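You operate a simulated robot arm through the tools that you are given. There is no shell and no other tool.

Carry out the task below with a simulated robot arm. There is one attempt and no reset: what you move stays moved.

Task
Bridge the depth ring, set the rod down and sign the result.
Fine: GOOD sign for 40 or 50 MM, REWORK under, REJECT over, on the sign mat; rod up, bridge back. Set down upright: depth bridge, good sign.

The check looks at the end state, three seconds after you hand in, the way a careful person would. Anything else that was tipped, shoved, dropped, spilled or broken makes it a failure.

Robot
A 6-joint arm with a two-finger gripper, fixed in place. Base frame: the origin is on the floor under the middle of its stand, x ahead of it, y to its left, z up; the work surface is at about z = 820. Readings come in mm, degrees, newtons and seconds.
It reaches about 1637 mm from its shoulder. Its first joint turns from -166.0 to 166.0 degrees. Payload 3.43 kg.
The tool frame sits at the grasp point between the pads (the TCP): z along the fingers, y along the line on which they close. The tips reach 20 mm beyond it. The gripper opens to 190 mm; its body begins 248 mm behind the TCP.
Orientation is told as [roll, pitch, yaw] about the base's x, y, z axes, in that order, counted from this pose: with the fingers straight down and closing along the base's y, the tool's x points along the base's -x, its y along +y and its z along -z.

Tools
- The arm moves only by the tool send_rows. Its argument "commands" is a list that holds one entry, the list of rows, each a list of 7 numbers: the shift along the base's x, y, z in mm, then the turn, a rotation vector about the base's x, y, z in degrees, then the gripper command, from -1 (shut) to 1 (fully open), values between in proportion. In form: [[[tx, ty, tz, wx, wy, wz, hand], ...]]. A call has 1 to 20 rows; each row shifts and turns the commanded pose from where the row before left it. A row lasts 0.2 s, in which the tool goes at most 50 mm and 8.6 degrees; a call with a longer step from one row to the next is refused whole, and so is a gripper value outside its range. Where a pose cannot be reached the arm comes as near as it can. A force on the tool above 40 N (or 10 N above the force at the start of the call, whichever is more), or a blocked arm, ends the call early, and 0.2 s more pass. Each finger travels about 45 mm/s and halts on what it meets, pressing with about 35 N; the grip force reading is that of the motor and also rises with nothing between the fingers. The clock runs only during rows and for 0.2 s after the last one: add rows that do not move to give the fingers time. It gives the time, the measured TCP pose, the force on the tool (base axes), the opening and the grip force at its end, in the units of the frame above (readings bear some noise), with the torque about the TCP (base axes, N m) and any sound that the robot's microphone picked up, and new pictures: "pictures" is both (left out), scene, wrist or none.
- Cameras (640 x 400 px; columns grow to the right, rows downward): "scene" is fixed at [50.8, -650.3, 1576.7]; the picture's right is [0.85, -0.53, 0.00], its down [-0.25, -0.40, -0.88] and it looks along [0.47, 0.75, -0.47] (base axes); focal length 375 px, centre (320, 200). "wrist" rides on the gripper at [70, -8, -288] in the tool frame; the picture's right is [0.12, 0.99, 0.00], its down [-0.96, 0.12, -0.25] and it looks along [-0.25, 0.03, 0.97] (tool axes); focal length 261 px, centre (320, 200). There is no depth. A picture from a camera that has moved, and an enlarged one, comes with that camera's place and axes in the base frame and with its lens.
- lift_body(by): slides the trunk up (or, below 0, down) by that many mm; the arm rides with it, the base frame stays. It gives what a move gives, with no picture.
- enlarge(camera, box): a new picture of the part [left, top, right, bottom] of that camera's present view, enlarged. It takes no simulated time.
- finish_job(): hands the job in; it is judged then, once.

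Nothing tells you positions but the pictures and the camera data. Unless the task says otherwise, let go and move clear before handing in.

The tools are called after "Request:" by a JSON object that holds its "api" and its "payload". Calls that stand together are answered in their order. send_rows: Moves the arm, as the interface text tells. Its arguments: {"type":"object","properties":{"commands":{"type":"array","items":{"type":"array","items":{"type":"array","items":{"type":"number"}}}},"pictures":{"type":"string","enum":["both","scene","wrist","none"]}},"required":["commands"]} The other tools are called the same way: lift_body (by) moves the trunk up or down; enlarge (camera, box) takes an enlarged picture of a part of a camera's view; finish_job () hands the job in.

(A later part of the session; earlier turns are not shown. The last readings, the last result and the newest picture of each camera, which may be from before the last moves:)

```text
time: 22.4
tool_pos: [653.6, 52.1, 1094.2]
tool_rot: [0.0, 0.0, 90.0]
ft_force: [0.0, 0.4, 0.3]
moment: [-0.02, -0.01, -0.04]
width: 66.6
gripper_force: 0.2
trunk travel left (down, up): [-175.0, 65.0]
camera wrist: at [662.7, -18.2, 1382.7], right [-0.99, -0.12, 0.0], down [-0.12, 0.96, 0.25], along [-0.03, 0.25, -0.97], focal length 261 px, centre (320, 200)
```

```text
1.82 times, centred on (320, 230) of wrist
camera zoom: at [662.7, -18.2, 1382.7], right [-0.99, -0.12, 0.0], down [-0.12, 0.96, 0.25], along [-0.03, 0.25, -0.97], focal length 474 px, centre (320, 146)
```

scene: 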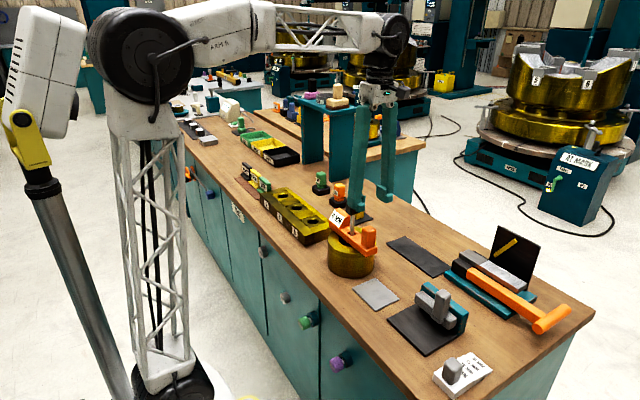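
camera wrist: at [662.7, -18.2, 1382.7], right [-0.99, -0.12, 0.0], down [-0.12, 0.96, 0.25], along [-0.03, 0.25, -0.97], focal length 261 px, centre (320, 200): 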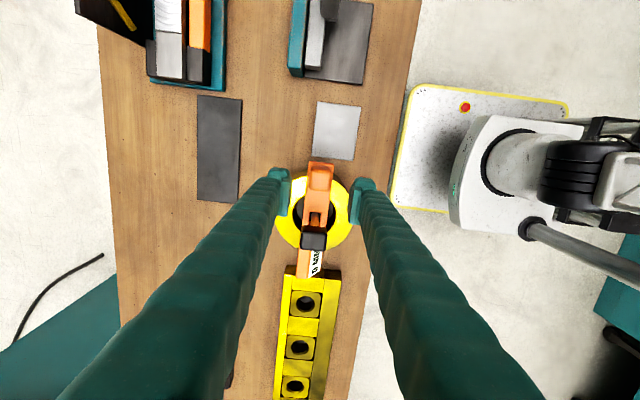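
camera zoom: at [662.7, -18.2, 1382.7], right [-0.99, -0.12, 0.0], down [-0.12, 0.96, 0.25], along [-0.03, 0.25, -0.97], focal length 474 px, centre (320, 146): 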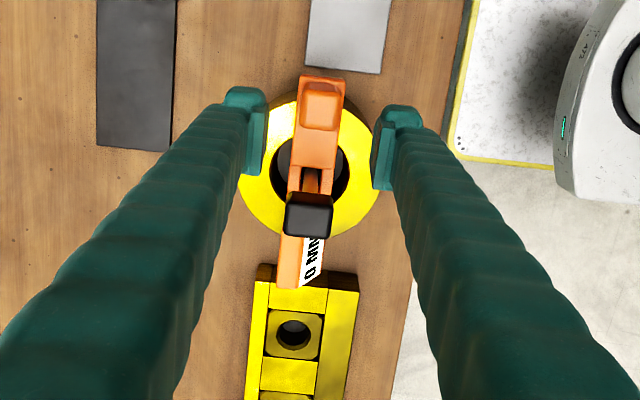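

The bridge sits squared on the ring, still reading 0 MM, with the black knob near (654, 129) and top about z 1032. I'll go above the knob.

Request:
{"api": "send_rows", "payload": {"commands": [[[0.5, 38, 0, 0, 0, 0, -0.3], [0, 38.5, 0, 0, 0, 0, -0.3], [0, 0, -20, 0, 0, 0, -0.3], [0, 0, -15, 0, 0, 0, -0.3], [0, 0, 0, 0, 0, 0, -0.3]]]}}

Request:
{"api": "enlarge", "payload": {"camera": "scene", "box": [310, 170, 410, 290]}}

Request:
{"api": "enlarge", "payload": {"camera": "wrist", "box": [240, 120, 400, 260]}}

```text
time: 23.6
tool_pos: [655.1, 129.1, 1057.5]
tool_rot: [0.0, 0.0, 90.0]
ft_force: [0.4, 0.4, 0.3]
moment: [-0.01, -0.02, 0.02]
width: 66.6
gripper_force: 0.1
trunk travel left (down, up): [-175.0, 65.0]
camera wrist: at [664.0, 59.1, 1346.6], right [-0.99, -0.12, 0.0], down [-0.12, 0.96, 0.25], along [-0.03, 0.25, -0.97], focal length 261 px, centre (320, 200)
```

scene: 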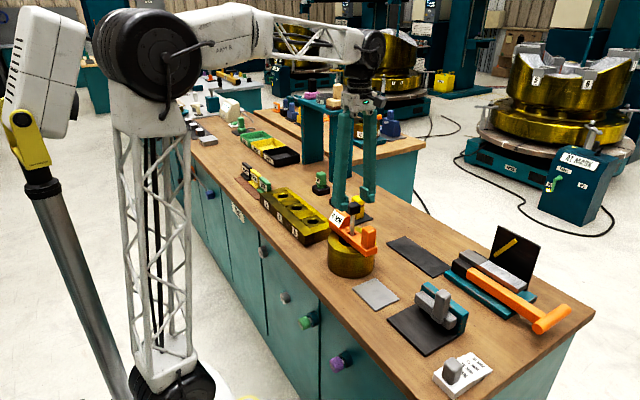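
wrist: 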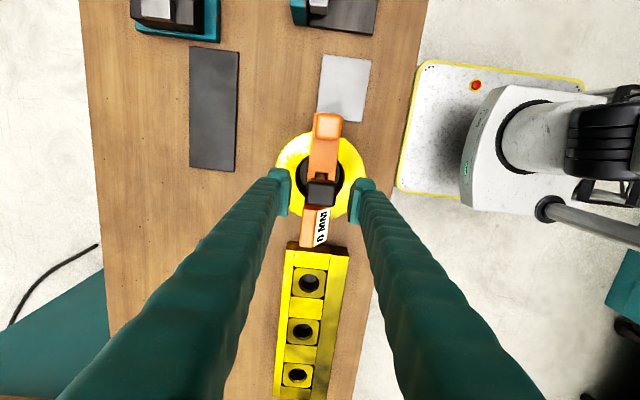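

```text
3.33 times, centred on (360, 230) of scene
camera zoom: at [50.8, -650.3, 1576.7], right [0.85, -0.53, 0.0], down [-0.25, -0.4, -0.88], along [0.47, 0.75, -0.47], focal length 1251 px, centre (187, 100)
```

zoom: 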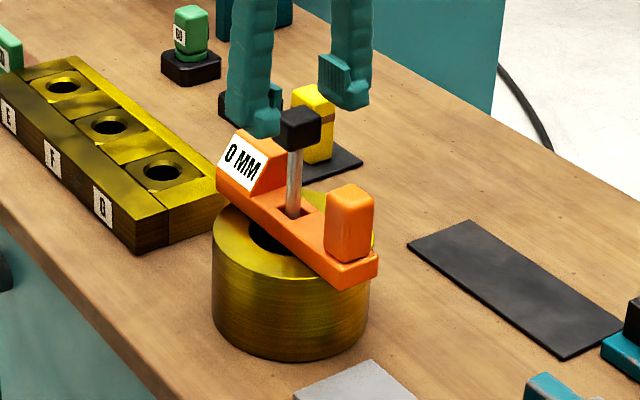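

```text
2.86 times, centred on (320, 190) of wrist
camera zoom: at [664.0, 59.1, 1346.6], right [-0.99, -0.12, 0.0], down [-0.12, 0.96, 0.25], along [-0.03, 0.25, -0.97], focal length 745 px, centre (320, 229)
```

zoom: 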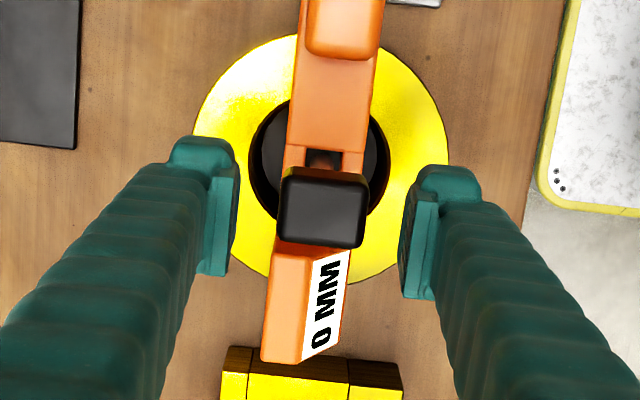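

The fingers straddle the knob centrally. I'll lower to knob height and close on it.

Request:
{"api": "send_rows", "payload": {"commands": [[[0, 2, -15, 0, 0, 0, -0.3], [0, 0, -12, 0, 0, 0, -0.3], [0, 0, -8, 0, 0, 0, -0.3], [0, 0, 0, 0, 0, 0, -0.4], [0, 0, 0, 0, 0, 0, -0.55], [0, 0, 0, 0, 0, 0, -1], [0, 0, 0, 0, 0, 0, -1], [0, 0, 0, 0, 0, 0, -1], [0, 0, 0, 0, 0, 0, -1]]]}}

Request:
{"api": "enlarge", "payload": {"camera": "scene", "box": [310, 170, 410, 290]}}

Request:
{"api": "enlarge", "payload": {"camera": "wrist", "box": [240, 120, 400, 260]}}

```text
time: 25.6
tool_pos: [654.0, 131.5, 1024.6]
tool_rot: [0.0, 0.1, 89.9]
ft_force: [-1.7, 0.0, 0.5]
moment: [0.09, 0.06, 0.01]
width: 36.7
gripper_force: 35.4
trunk travel left (down, up): [-175.0, 65.0]
camera wrist: at [663.6, 61.2, 1312.8], right [-0.99, -0.12, 0.0], down [-0.12, 0.96, 0.25], along [-0.03, 0.25, -0.97], focal length 261 px, centre (320, 200)
```

scene: 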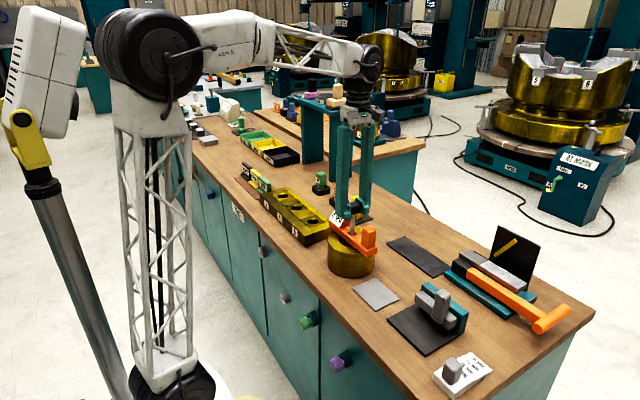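
wrist: 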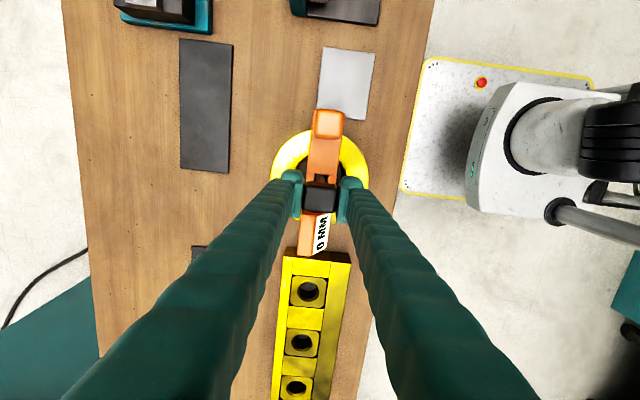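

```text
3.33 times, centred on (360, 230) of scene
camera zoom: at [50.8, -650.3, 1576.7], right [0.85, -0.53, 0.0], down [-0.25, -0.4, -0.88], along [0.47, 0.75, -0.47], focal length 1251 px, centre (187, 100)
```

zoom: 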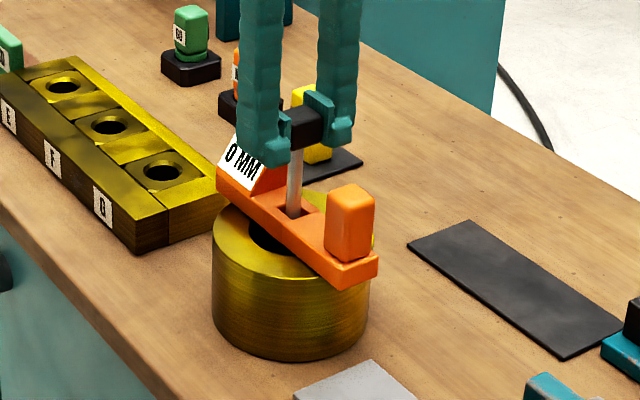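

```text
2.86 times, centred on (320, 190) of wrist
camera zoom: at [663.6, 61.2, 1312.8], right [-0.99, -0.12, 0.0], down [-0.12, 0.96, 0.25], along [-0.03, 0.25, -0.97], focal length 745 px, centre (320, 229)
```

zoom: 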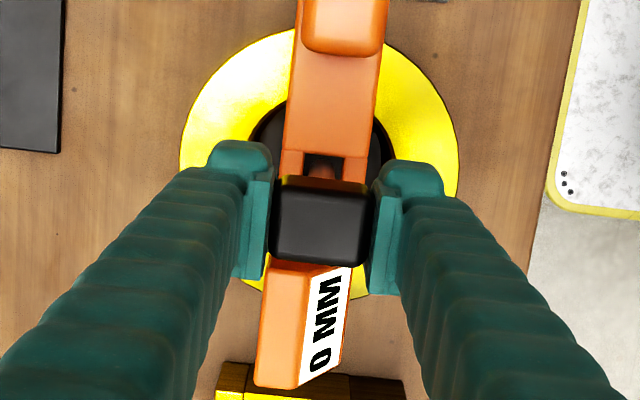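

The knob is gripped. I'll push the rod down 10 mm gently and check force and display.

Request:
{"api": "send_rows", "payload": {"commands": [[[0, 0, -2, 0, 0, 0, -1], [0, 0, -4, 0, 0, 0, -1], [0, 0, -4, 0, 0, 0, -1], [0, 0, 0, 0, 0, 0, -1]]]}}

Request:
{"api": "enlarge", "payload": {"camera": "scene", "box": [310, 170, 410, 290]}}

Request:
{"api": "enlarge", "payload": {"camera": "wrist", "box": [240, 120, 400, 260]}}

```text
time: 26.6
tool_pos: [655.1, 130.7, 1013.7]
tool_rot: [0.1, 0.1, 90.0]
ft_force: [-0.5, -1.1, 0.5]
moment: [0.02, -0.08, 0.0]
width: 36.8
gripper_force: 35.0
trunk travel left (down, up): [-175.0, 65.0]
camera wrist: at [663.9, 61.2, 1302.3], right [-0.99, -0.12, 0.0], down [-0.11, 0.96, 0.25], along [-0.03, 0.25, -0.97], focal length 261 px, centre (320, 200)
```

scene: 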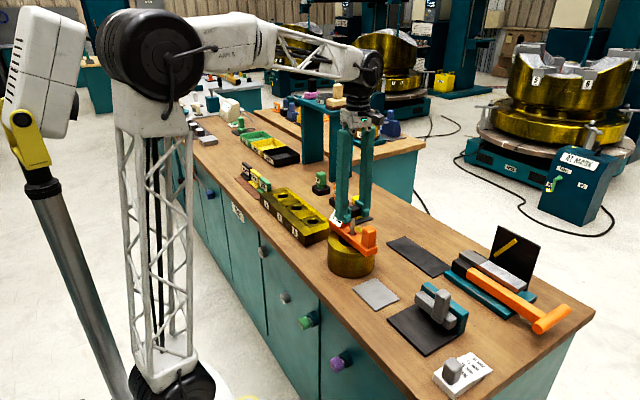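
wrist: 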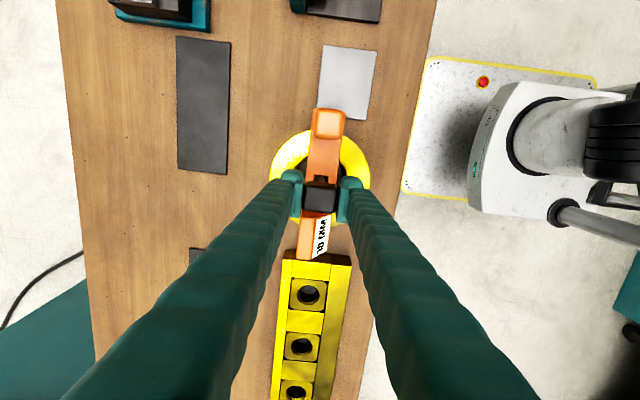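

```text
3.33 times, centred on (360, 230) of scene
camera zoom: at [50.8, -650.3, 1576.7], right [0.85, -0.53, 0.0], down [-0.25, -0.4, -0.88], along [0.47, 0.75, -0.47], focal length 1251 px, centre (187, 100)
```

zoom: 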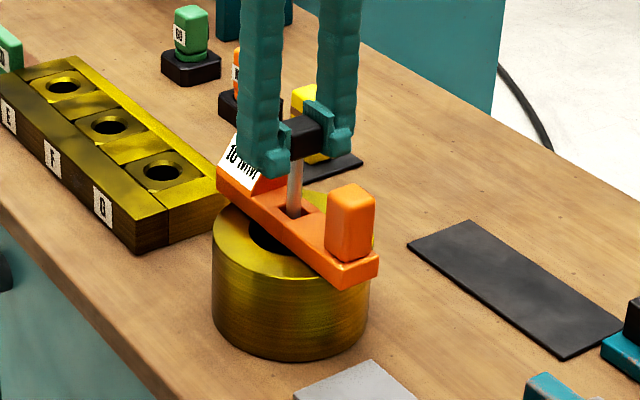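

```text
2.86 times, centred on (320, 190) of wrist
camera zoom: at [663.9, 61.2, 1302.3], right [-0.99, -0.12, 0.0], down [-0.11, 0.96, 0.25], along [-0.03, 0.25, -0.97], focal length 745 px, centre (320, 229)
```

zoom: 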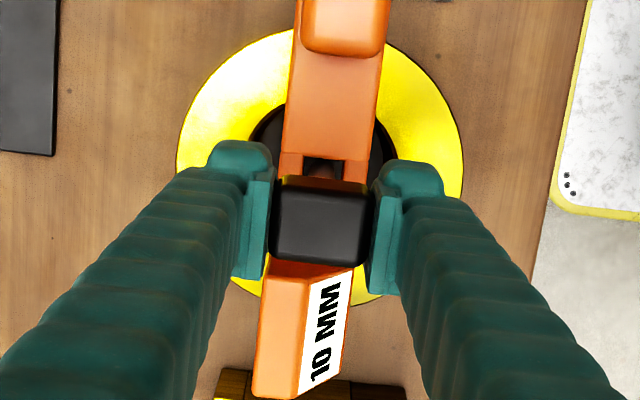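

The display follows the rod (10 MM). I'll continue lowering gently, watching for the bottom.

Request:
{"api": "send_rows", "payload": {"commands": [[[0, 0, -2.5, 0, 0, 0, -1], [0, 0, -2.5, 0, 0, 0, -1], [0, 0, -2.5, 0, 0, 0, -1], [0, 0, -2.5, 0, 0, 0, -1], [0, 0, -2.5, 0, 0, 0, -1], [0, 0, -2.5, 0, 0, 0, -1], [0, 0, 0, 0, 0, 0, -1]]], "pictures": "wrist"}}

Request:
{"api": "enlarge", "payload": {"camera": "wrist", "box": [270, 160, 370, 270]}}

```text
time: 28.2
tool_pos: [655.0, 130.7, 999.5]
tool_rot: [0.1, 0.0, 90.1]
ft_force: [0.2, 2.1, -0.4]
moment: [0.37, -0.1, 0.04]
width: 36.7
gripper_force: 34.6
trunk travel left (down, up): [-175.0, 65.0]
camera wrist: at [663.5, 60.9, 1287.3], right [-0.99, -0.12, 0.0], down [-0.12, 0.96, 0.25], along [-0.03, 0.25, -0.97], focal length 261 px, centre (320, 200)
```

wrist: 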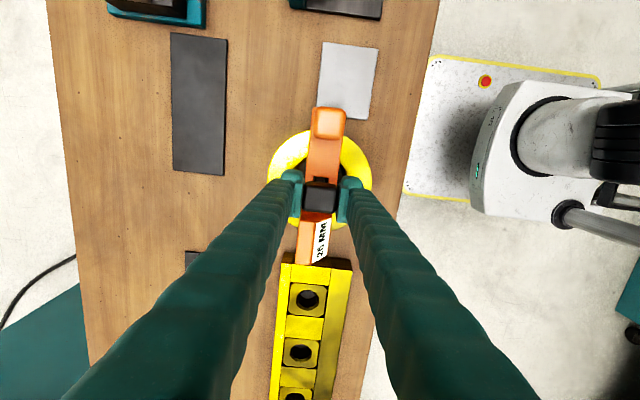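

```text
3.64 times, centred on (320, 215) of wrist
camera zoom: at [663.5, 60.9, 1287.3], right [-0.99, -0.12, 0.0], down [-0.12, 0.96, 0.25], along [-0.03, 0.25, -0.97], focal length 948 px, centre (320, 146)
```

zoom: 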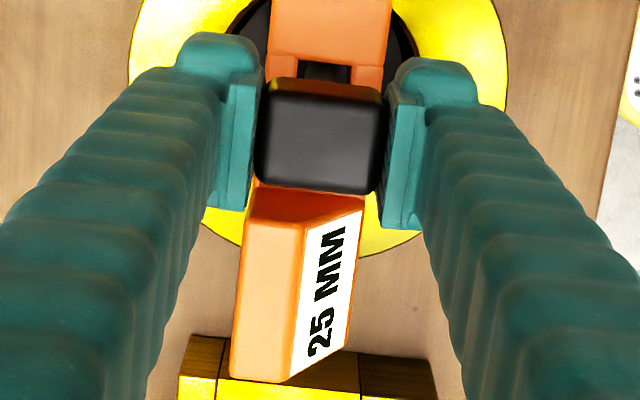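

Display shows 25 MM with no resistance yet. I'll keep lowering.

Request:
{"api": "send_rows", "payload": {"commands": [[[0, 0, -2, 0, 0, 0, -1], [0, 0, -2, 0, 0, 0, -1], [0, 0, -2, 0, 0, 0, -1], [0, 0, -2, 0, 0, 0, -1], [0, 0, -2, 0, 0, 0, -1], [0, 0, -1, 0, 0, 0, -1], [0, 0, 0, 0, 0, 0, -1]]], "pictures": "wrist"}}

Request:
{"api": "enlarge", "payload": {"camera": "wrist", "box": [270, 160, 370, 270]}}

```text
time: 29.8
tool_pos: [653.8, 130.8, 986.9]
tool_rot: [0.1, 0.0, 90.0]
ft_force: [-0.6, -1.3, -0.7]
moment: [-0.04, -0.04, 0.0]
width: 36.7
gripper_force: 35.2
trunk travel left (down, up): [-175.0, 65.0]
camera wrist: at [663.7, 61.0, 1275.7], right [-0.99, -0.12, 0.0], down [-0.11, 0.96, 0.25], along [-0.03, 0.25, -0.97], focal length 261 px, centre (320, 200)
```

wrist: 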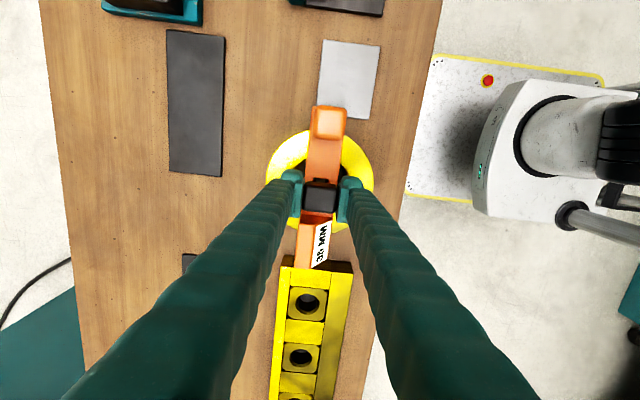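

```text
3.64 times, centred on (320, 215) of wrist
camera zoom: at [663.7, 61.0, 1275.7], right [-0.99, -0.12, 0.0], down [-0.11, 0.96, 0.25], along [-0.03, 0.25, -0.97], focal length 948 px, centre (320, 146)
```

zoom: 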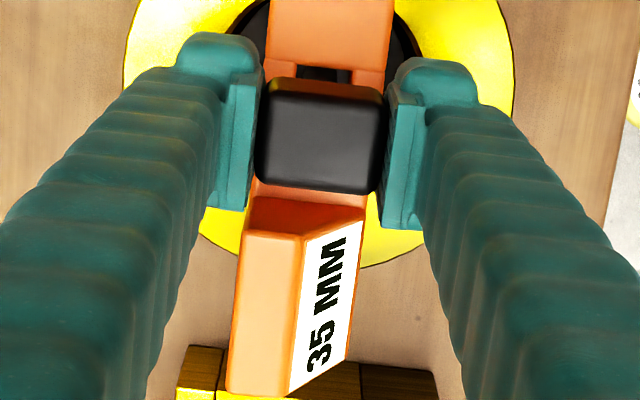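

Request:
{"api": "send_rows", "payload": {"commands": [[[0, 0, -1.5, 0, 0, 0, -1], [0, 0, -1.5, 0, 0, 0, -1], [0, 0, -1, 0, 0, 0, -1], [0, 0, -1, 0, 0, 0, -1], [0, 0, 0, 0, 0, 0, -1]]], "pictures": "wrist"}}

Request:
{"api": "enlarge", "payload": {"camera": "wrist", "box": [270, 160, 370, 270]}}

```text
time: 31.0
tool_pos: [653.9, 130.1, 984.1]
tool_rot: [0.0, 0.0, 90.0]
ft_force: [2.2, -0.3, 1.7]
moment: [0.04, 0.01, 0.0]
width: 36.7
gripper_force: 35.1
trunk travel left (down, up): [-175.0, 65.0]
camera wrist: at [663.3, 61.2, 1271.6], right [-0.99, -0.12, 0.0], down [-0.12, 0.96, 0.25], along [-0.03, 0.25, -0.97], focal length 261 px, centre (320, 200)
```

wrist: 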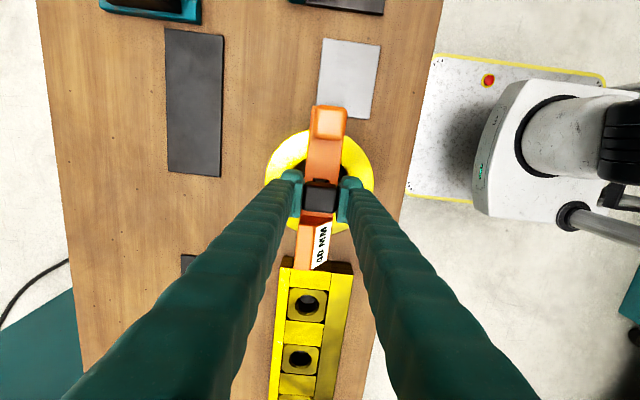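

```text
3.64 times, centred on (320, 215) of wrist
camera zoom: at [663.3, 61.2, 1271.6], right [-0.99, -0.12, 0.0], down [-0.12, 0.96, 0.25], along [-0.03, 0.25, -0.97], focal length 948 px, centre (320, 146)
```

zoom: 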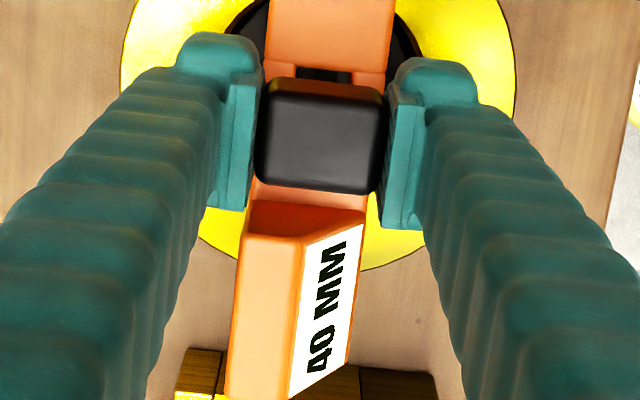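

It shows 40 MM, but I need to confirm whether the rod is on the bottom; continuing in 1 mm steps.

Request:
{"api": "send_rows", "payload": {"commands": [[[0, 0, -1, 0, 0, 0, -1], [0, 0, -1, 0, 0, 0, -1], [0, 0, 0, 0, 0, 0, -1]]], "pictures": "wrist"}}

Request:
{"api": "enlarge", "payload": {"camera": "wrist", "box": [270, 160, 370, 270]}}

```text
time: 31.8
tool_pos: [653.6, 132.1, 982.6]
tool_rot: [-0.1, 0.0, 89.9]
ft_force: [0.0, -0.8, 24.3]
moment: [0.01, 0.02, 0.04]
width: 36.7
gripper_force: 34.7
trunk travel left (down, up): [-175.0, 65.0]
camera wrist: at [662.8, 61.1, 1271.0], right [-0.99, -0.12, 0.0], down [-0.12, 0.96, 0.25], along [-0.03, 0.25, -0.97], focal length 261 px, centre (320, 200)
```

wrist: 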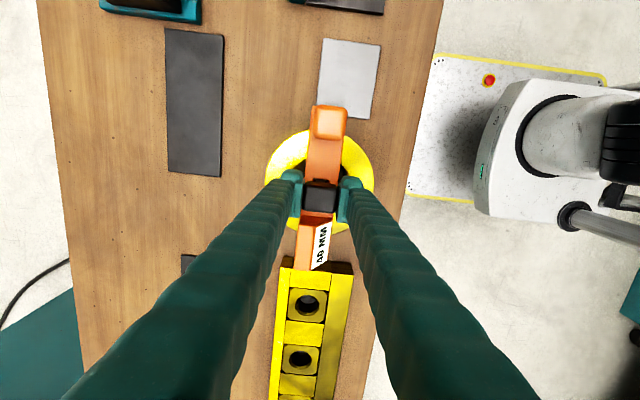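

```text
3.64 times, centred on (320, 215) of wrist
camera zoom: at [662.8, 61.1, 1271.0], right [-0.99, -0.12, 0.0], down [-0.12, 0.96, 0.25], along [-0.03, 0.25, -0.97], focal length 948 px, centre (320, 146)
```

zoom: 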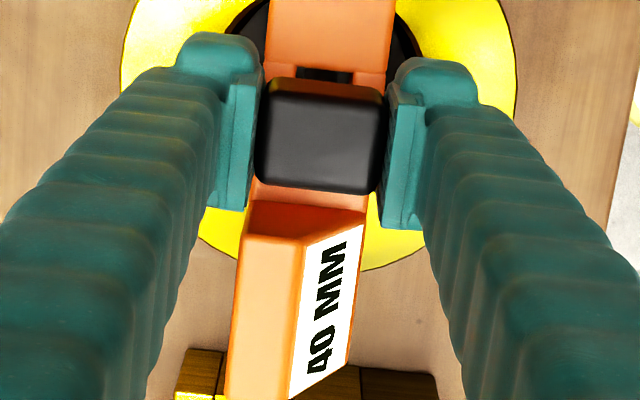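

The force rose to 24 N with the reading staying at 40 MM, so the rod has bottomed. I'll ease off the pressure and re-read the display from both cameras.

Request:
{"api": "send_rows", "payload": {"commands": [[[0, 0, 1.2, 0, 0, 0, -1], [0, 0, 0, 0, 0, 0, -1]]]}}

Request:
{"api": "enlarge", "payload": {"camera": "wrist", "box": [270, 160, 370, 270]}}

Request:
{"api": "enlarge", "payload": {"camera": "scene", "box": [320, 190, 390, 280]}}

```text
time: 32.4
tool_pos: [654.2, 131.1, 982.7]
tool_rot: [-0.1, 0.0, 90.0]
ft_force: [-1.6, -2.2, 18.2]
moment: [0.03, 0.08, 0.06]
width: 36.8
gripper_force: 35.3
trunk travel left (down, up): [-175.0, 65.0]
camera wrist: at [663.4, 61.3, 1271.0], right [-0.99, -0.12, 0.0], down [-0.11, 0.96, 0.25], along [-0.03, 0.25, -0.97], focal length 261 px, centre (320, 200)
```

scene: 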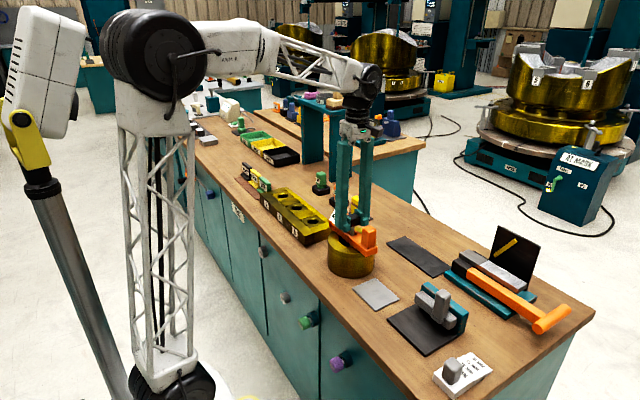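
wrist: 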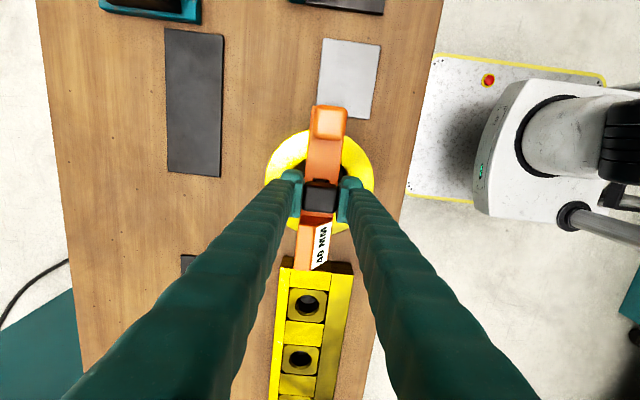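

```text
3.64 times, centred on (320, 215) of wrist
camera zoom: at [663.4, 61.3, 1271.0], right [-0.99, -0.12, 0.0], down [-0.11, 0.96, 0.25], along [-0.03, 0.25, -0.97], focal length 948 px, centre (320, 146)
```

zoom: 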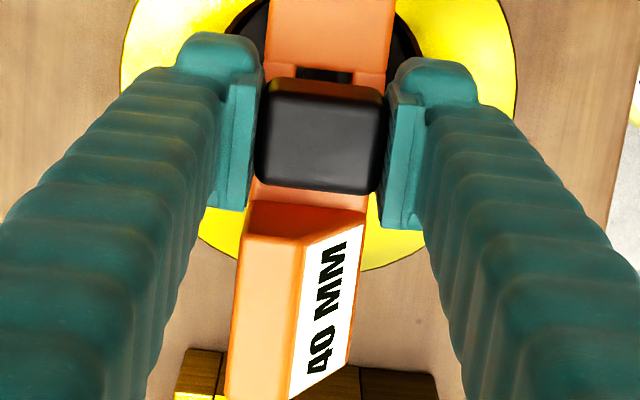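

```text
4.44 times, centred on (355, 235) of scene
camera zoom: at [50.8, -650.3, 1576.7], right [0.85, -0.53, 0.0], down [-0.25, -0.4, -0.88], along [0.47, 0.75, -0.47], focal length 1668 px, centre (164, 44)
```

zoom: 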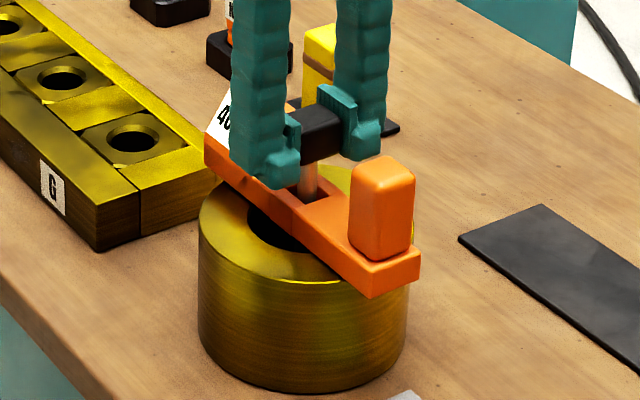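

The display steadily reads 40 MM with the rod on the bottom, so the result is GOOD. Now I'll draw the rod back up gently.

Request:
{"api": "send_rows", "payload": {"commands": [[[0, 0, 2, 0, 0, 0, -1], [0, 0, 4, 0, 0, 0, -1], [0, 0, 4, 0, 0, 0, -1], [0, 0, 4, 0, 0, 0, -1], [0, 0, 4, 0, 0, 0, -1], [0, 0, 4, 0, 0, 0, -1], [0, 0, 4, 0, 0, 0, -1], [0, 0, 4, 0, 0, 0, -1], [0, 0, 4, 0, 0, 0, -1], [0, 0, 3, 0, 0, 0, -1], [0, 0, 0, 0, 0, 0, -1]]]}}

Request:
{"api": "enlarge", "payload": {"camera": "wrist", "box": [270, 160, 370, 270]}}

Request:
{"api": "enlarge", "payload": {"camera": "scene", "box": [320, 190, 390, 280]}}

```text
time: 34.8
tool_pos: [653.2, 130.4, 1019.5]
tool_rot: [0.1, -0.1, 90.0]
ft_force: [2.1, 1.4, 1.3]
moment: [0.02, -0.02, 0.0]
width: 36.6
gripper_force: 34.8
trunk travel left (down, up): [-175.0, 65.0]
camera wrist: at [663.6, 61.1, 1307.8], right [-0.99, -0.12, 0.0], down [-0.12, 0.96, 0.25], along [-0.03, 0.25, -0.97], focal length 261 px, centre (320, 200)
```

scene: 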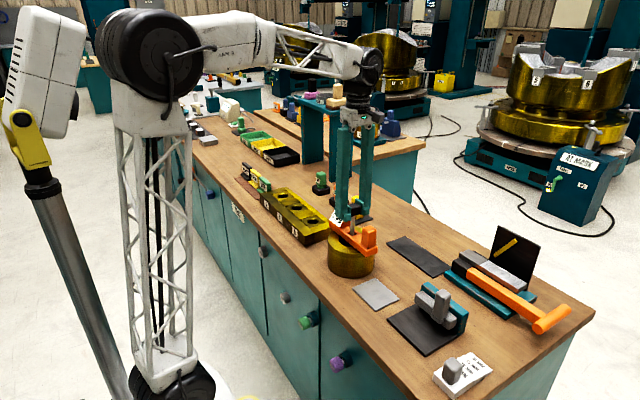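
wrist: 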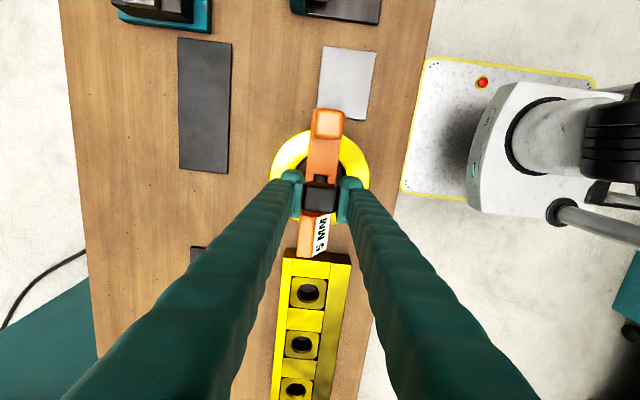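

```text
3.64 times, centred on (320, 215) of wrist
camera zoom: at [663.6, 61.1, 1307.8], right [-0.99, -0.12, 0.0], down [-0.12, 0.96, 0.25], along [-0.03, 0.25, -0.97], focal length 948 px, centre (320, 146)
```

zoom: 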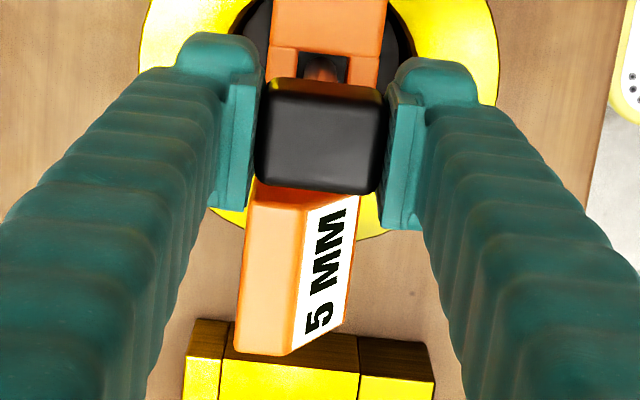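

```text
4.44 times, centred on (355, 235) of scene
camera zoom: at [50.8, -650.3, 1576.7], right [0.85, -0.53, 0.0], down [-0.25, -0.4, -0.88], along [0.47, 0.75, -0.47], focal length 1668 px, centre (164, 44)
```

zoom: 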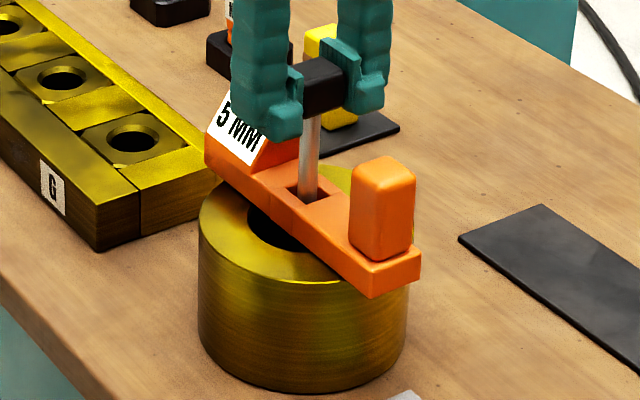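

Display reads 5 MM; a bit more upward in small steps to reach 0.

Request:
{"api": "send_rows", "payload": {"commands": [[[0, 0, 1.5, 0, 0, 0, -1], [0, 0, 1.5, 0, 0, 0, -1], [0, 0, 1, 0, 0, 0, -1], [0, 0, 0, 0, 0, 0, -1]]]}}

Request:
{"api": "enlarge", "payload": {"camera": "wrist", "box": [270, 160, 370, 270]}}

Request:
{"api": "enlarge", "payload": {"camera": "scene", "box": [320, 190, 390, 280]}}

```text
time: 35.8
tool_pos: [654.5, 130.9, 1023.8]
tool_rot: [0.1, 0.0, 90.0]
ft_force: [-2.6, -1.4, -0.4]
moment: [-0.04, 0.06, 0.0]
width: 36.6
gripper_force: 35.0
trunk travel left (down, up): [-175.0, 65.0]
camera wrist: at [663.8, 61.0, 1311.8], right [-0.99, -0.12, 0.0], down [-0.11, 0.96, 0.25], along [-0.03, 0.25, -0.97], focal length 261 px, centre (320, 200)
```

scene: 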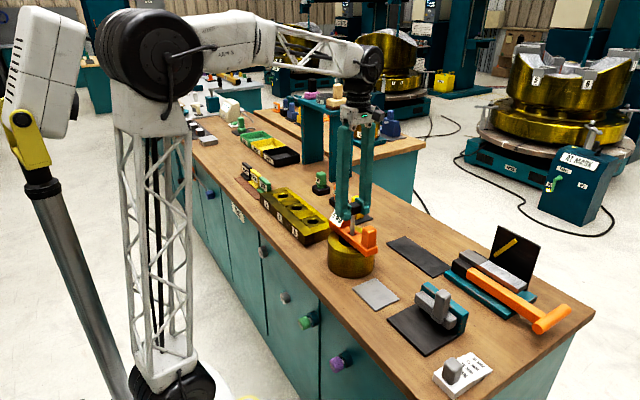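
wrist: 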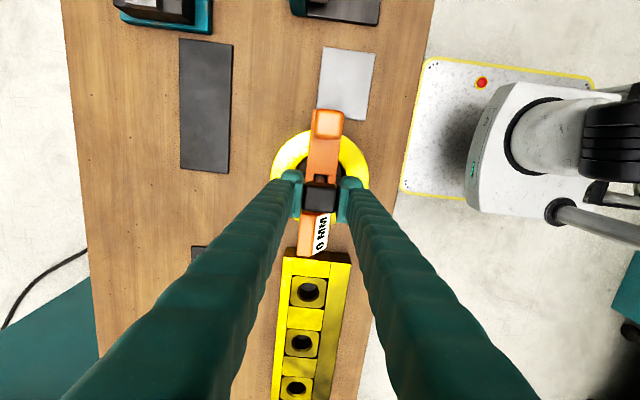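

```text
3.64 times, centred on (320, 215) of wrist
camera zoom: at [663.8, 61.0, 1311.8], right [-0.99, -0.12, 0.0], down [-0.11, 0.96, 0.25], along [-0.03, 0.25, -0.97], focal length 948 px, centre (320, 146)
```

zoom: 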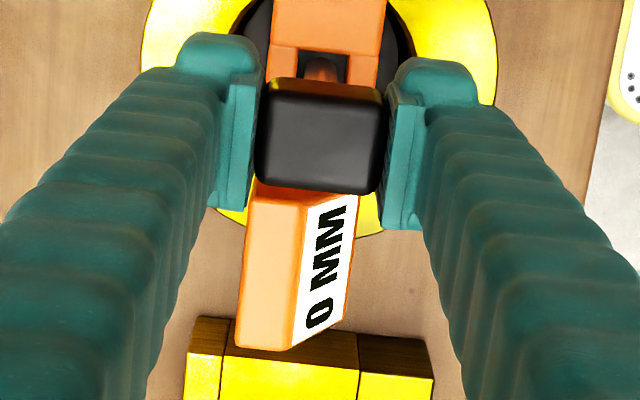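

```text
4.44 times, centred on (355, 235) of scene
camera zoom: at [50.8, -650.3, 1576.7], right [0.85, -0.53, 0.0], down [-0.25, -0.4, -0.88], along [0.47, 0.75, -0.47], focal length 1668 px, centre (164, 44)
```

zoom: 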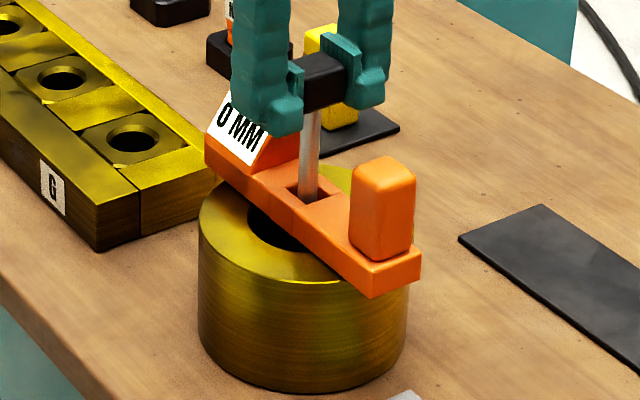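

Request:
{"api": "send_rows", "payload": {"commands": [[[0, 0, 0.8, 0, 0, 0, -1], [0, 0, 0, 0, 0, 0, -1], [0, 0, 0, 0, 0, 0, -1]]], "pictures": "none"}}

```text
time: 36.6
tool_pos: [655.0, 131.5, 1023.6]
tool_rot: [0.1, 0.0, 89.9]
ft_force: [0.4, -2.7, 0.0]
moment: [-0.06, 0.03, 0.0]
width: 36.9
gripper_force: 34.7
trunk travel left (down, up): [-175.0, 65.0]
```

The rod is back at its starting height with no load. I'll release the knob and rise, checking that the rod stays up.

Request:
{"api": "send_rows", "payload": {"commands": [[[0, 0, 0, 0, 0, 0, -0.5], [0, 0, 0, 0, 0, 0, -0.35], [0, 0, 0, 0, 0, 0, -0.3], [0, 0, 0, 0, 0, 0, -0.3], [0, 0, 15, 0, 0, 0, -0.3], [0, 0, 25, 0, 0, 0, -0.3], [0, 0, 30, 0, 0, 0, -0.3], [0, 0, 0, 0, 0, 0, -0.3]]]}}

Request:
{"api": "enlarge", "payload": {"camera": "wrist", "box": [240, 100, 400, 260]}}

Request:
{"api": "enlarge", "payload": {"camera": "scene", "box": [310, 180, 410, 290]}}

```text
time: 38.4
tool_pos: [654.1, 132.2, 1092.1]
tool_rot: [0.0, 0.0, 90.0]
ft_force: [0.4, -0.1, -0.6]
moment: [0.0, -0.01, 0.0]
width: 66.8
gripper_force: 0.2
trunk travel left (down, up): [-175.0, 65.0]
camera wrist: at [663.8, 62.4, 1381.7], right [-0.99, -0.12, 0.0], down [-0.11, 0.96, 0.25], along [-0.03, 0.25, -0.97], focal length 261 px, centre (320, 200)
```

scene: 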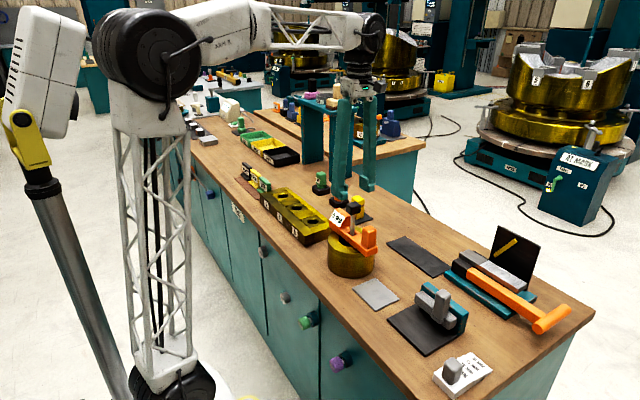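
wrist: 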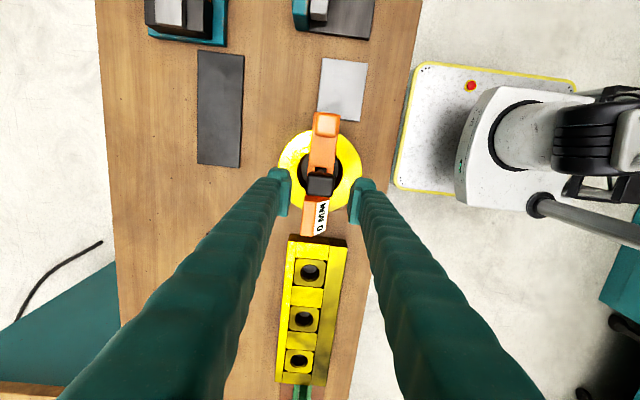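

```text
2.50 times, centred on (320, 180) of wrist
camera zoom: at [663.8, 62.4, 1381.7], right [-0.99, -0.12, 0.0], down [-0.11, 0.96, 0.25], along [-0.03, 0.25, -0.97], focal length 652 px, centre (320, 250)
```

zoom: 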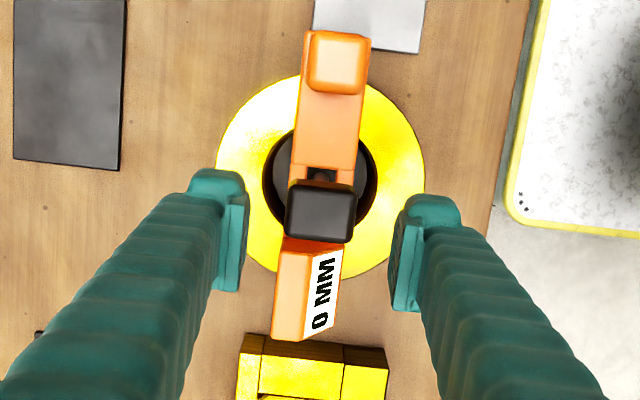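

```text
3.64 times, centred on (360, 235) of scene
camera zoom: at [50.8, -650.3, 1576.7], right [0.85, -0.53, 0.0], down [-0.25, -0.4, -0.88], along [0.47, 0.75, -0.47], focal length 1365 px, centre (174, 73)
```

zoom: 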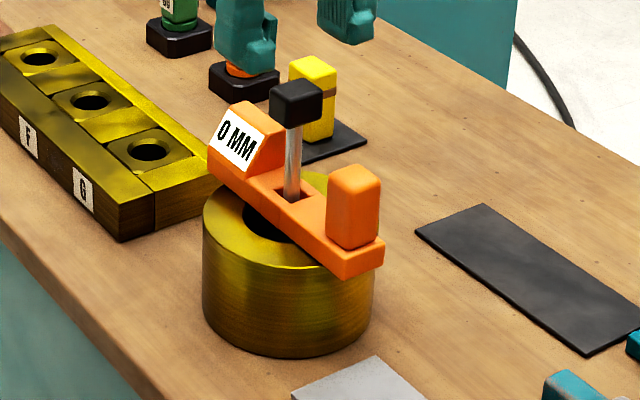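

The rod stays up at 0 MM. Now I'll go back to the handle to carry the bridge home.

Request:
{"api": "send_rows", "payload": {"commands": [[[0, -39, 0, 0, 0, 0, -0.2], [0, -39.5, 0, 0, 0, 0, -0.2], [0, 0, -30, 0, 0, 0, -0.2], [0, 0, -30, 0, 0, 0, -0.2], [0, 0, -15, 0, 0, 0, -0.2], [0, 0, 0, 0, 0, 0, -0.2]]]}}

Request:
{"api": "enlarge", "payload": {"camera": "wrist", "box": [240, 120, 400, 260]}}

Request:
{"api": "enlarge", "payload": {"camera": "scene", "box": [310, 180, 410, 290]}}

```text
time: 39.8
tool_pos: [655.5, 52.9, 1017.8]
tool_rot: [-0.1, 0.0, 90.1]
ft_force: [0.0, 0.1, 0.2]
moment: [-0.04, -0.02, -0.02]
width: 75.9
gripper_force: 0.0
trunk travel left (down, up): [-175.0, 65.0]
camera wrist: at [663.5, -16.4, 1306.7], right [-0.99, -0.12, 0.0], down [-0.11, 0.96, 0.25], along [-0.03, 0.25, -0.97], focal length 261 px, centre (320, 200)
```

scene: 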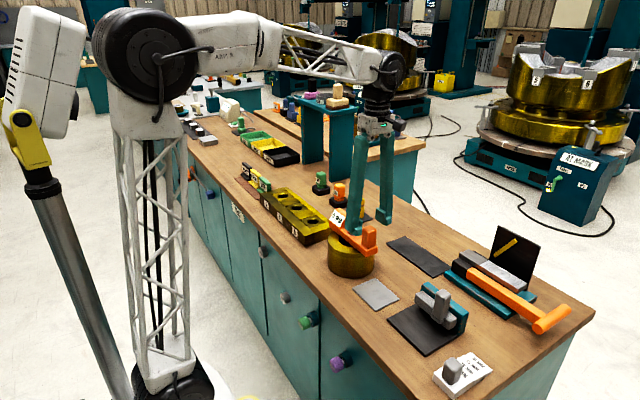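
wrist: 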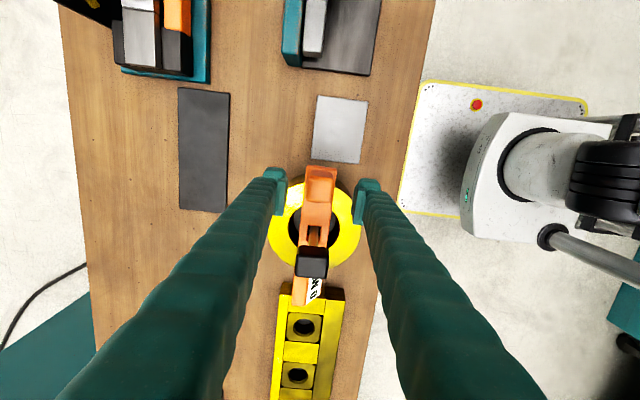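

```text
2.86 times, centred on (320, 190) of wrist
camera zoom: at [663.5, -16.4, 1306.7], right [-0.99, -0.12, 0.0], down [-0.11, 0.96, 0.25], along [-0.03, 0.25, -0.97], focal length 745 px, centre (320, 229)
```

zoom: 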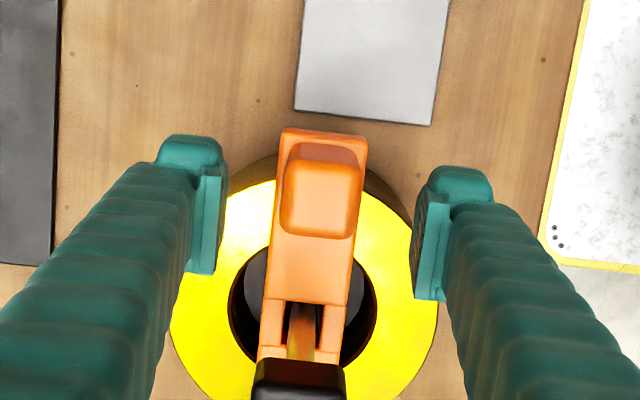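

```text
3.64 times, centred on (360, 235) of scene
camera zoom: at [50.8, -650.3, 1576.7], right [0.85, -0.53, 0.0], down [-0.25, -0.4, -0.88], along [0.47, 0.75, -0.47], focal length 1365 px, centre (174, 73)
```

zoom: 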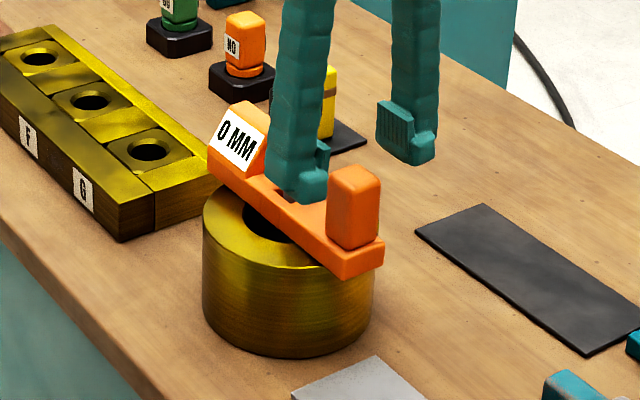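

Aligned with the handle. Lowering and gripping it again at the same relative height.

Request:
{"api": "send_rows", "payload": {"commands": [[[0, 0, -20, 0, 0, 0, -0.2], [0, 0, -20, 0, 0, 0, -0.2], [0, 0, -10, 0, 0, 0, -0.2], [0, 0, 0, 0, 0, 0, -0.35], [0, 0, 0, 0, 0, 0, -0.6], [0, 0, 0, 0, 0, 0, -1], [0, 0, 0, 0, 0, 0, -1], [0, 0, 0, 0, 0, 0, -1], [0, 0, 0, 0, 0, 0, -1]]], "pictures": "wrist"}}

Request:
{"api": "enlarge", "payload": {"camera": "wrist", "box": [240, 120, 400, 260]}}

```text
time: 41.8
tool_pos: [655.5, 53.2, 970.1]
tool_rot: [0.1, 0.0, 89.9]
ft_force: [-0.8, 0.0, -0.3]
moment: [0.03, -0.04, 0.16]
width: 33.0
gripper_force: 34.2
trunk travel left (down, up): [-175.0, 65.0]
camera wrist: at [664.7, -17.2, 1258.2], right [-0.99, -0.12, 0.0], down [-0.12, 0.96, 0.25], along [-0.03, 0.25, -0.97], focal length 261 px, centre (320, 200)
```

wrist: 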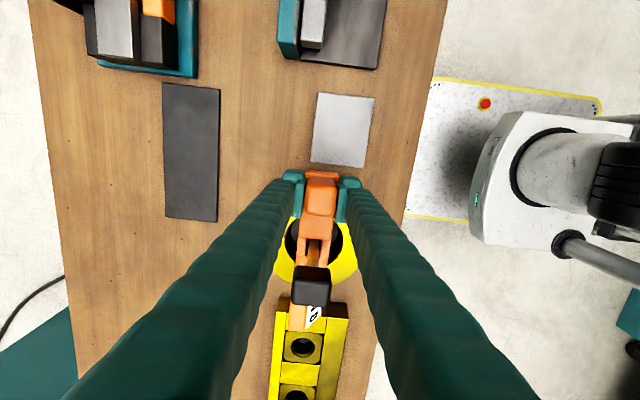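

```text
2.86 times, centred on (320, 190) of wrist
camera zoom: at [664.7, -17.2, 1258.2], right [-0.99, -0.12, 0.0], down [-0.12, 0.96, 0.25], along [-0.03, 0.25, -0.97], focal length 745 px, centre (320, 229)
```

zoom: 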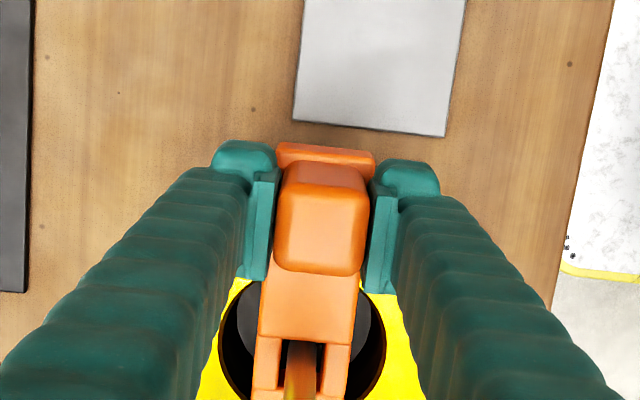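

Grip is back at 33 mm. I'll lift the bridge straight off the ring and carry it back over its mat.

Request:
{"api": "send_rows", "payload": {"commands": [[[0, 0, 5, 0, 0, 0, -1], [0, 0, 15, 0, 0, 0, -1], [0, 0, 25, 0, 0, 0, -1], [0, 0, 26, 0, 0, 0, -1], [0, 0, 0, 0, 0, 0, -1], [30, -12, 0, 0, 0, 0, -1], [30, -12, 0, 0, 0, 0, -1], [30, -12, 0, 0, 0, 0, -1], [30, -12, 0, 0, 0, 0, -1], [30, -12, 0, 0, 0, 0, -1], [30, -12, 0, 0, 0, 0, -1], [36.8, -13.5, 0, 0, 0, 0, -1], [0, 0, 0, 0, 0, 0, -1], [0, 0, 0, 0, 0, 0, -1]]]}}

Request:
{"api": "enlarge", "payload": {"camera": "wrist", "box": [220, 130, 420, 340]}}

Request:
{"api": "enlarge", "payload": {"camera": "scene", "box": [320, 160, 460, 290]}}

```text
time: 44.8
tool_pos: [871.4, -35.0, 1039.5]
tool_rot: [0.0, -0.1, 90.0]
ft_force: [-0.5, 0.6, -4.4]
moment: [-0.39, -0.01, -0.02]
width: 33.1
gripper_force: 35.3
trunk travel left (down, up): [-175.0, 65.0]
camera wrist: at [881.0, -104.4, 1328.0], right [-0.99, -0.12, 0.0], down [-0.12, 0.96, 0.25], along [-0.03, 0.25, -0.97], focal length 261 px, centre (320, 200)
```

scene: 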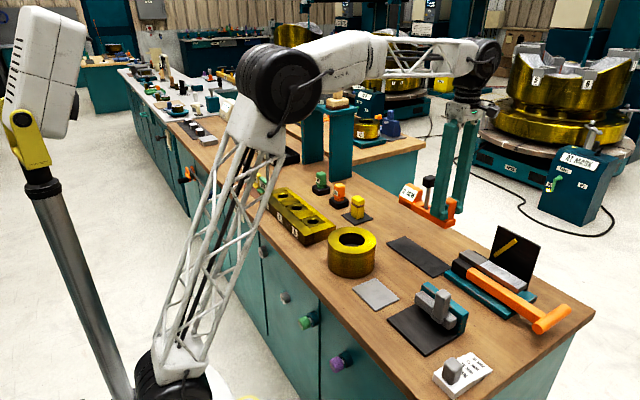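
wrist: 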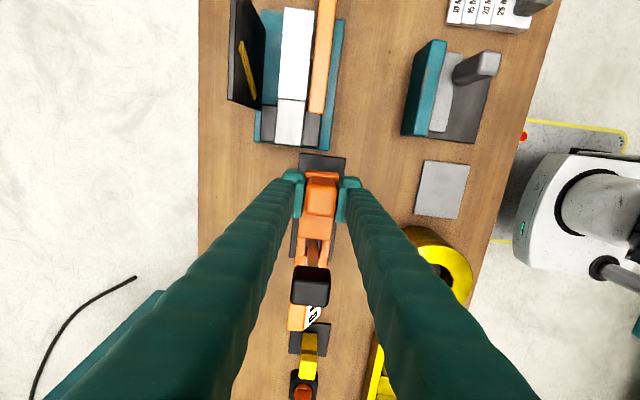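

```text
1.90 times, centred on (320, 235) of wrist
camera zoom: at [881.0, -104.4, 1328.0], right [-0.99, -0.12, 0.0], down [-0.12, 0.96, 0.25], along [-0.03, 0.25, -0.97], focal length 496 px, centre (320, 133)
```

zoom: 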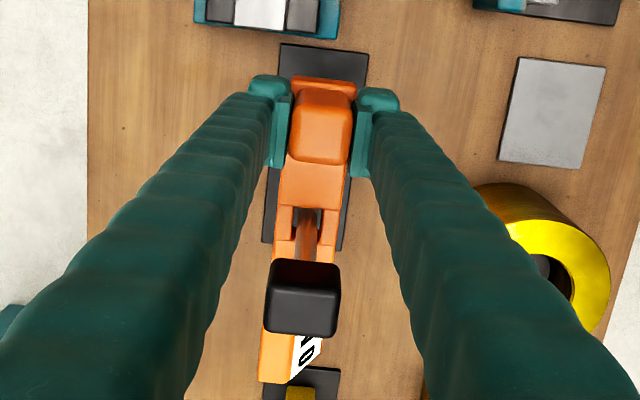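

```text
3.08 times, centred on (390, 225) of scene
camera zoom: at [50.8, -650.3, 1576.7], right [0.85, -0.53, 0.0], down [-0.25, -0.4, -0.88], along [0.47, 0.75, -0.47], focal length 1155 px, centre (105, 123)
```

zoom: 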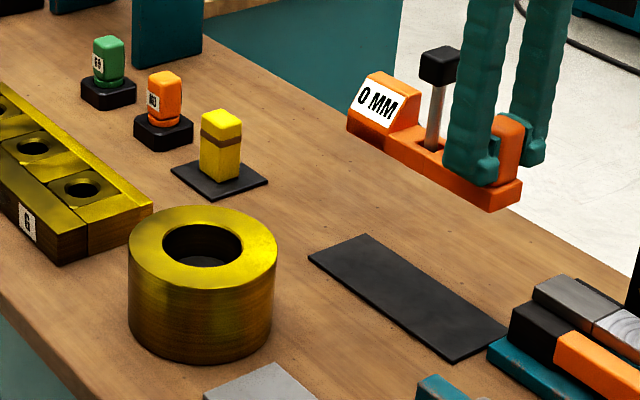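

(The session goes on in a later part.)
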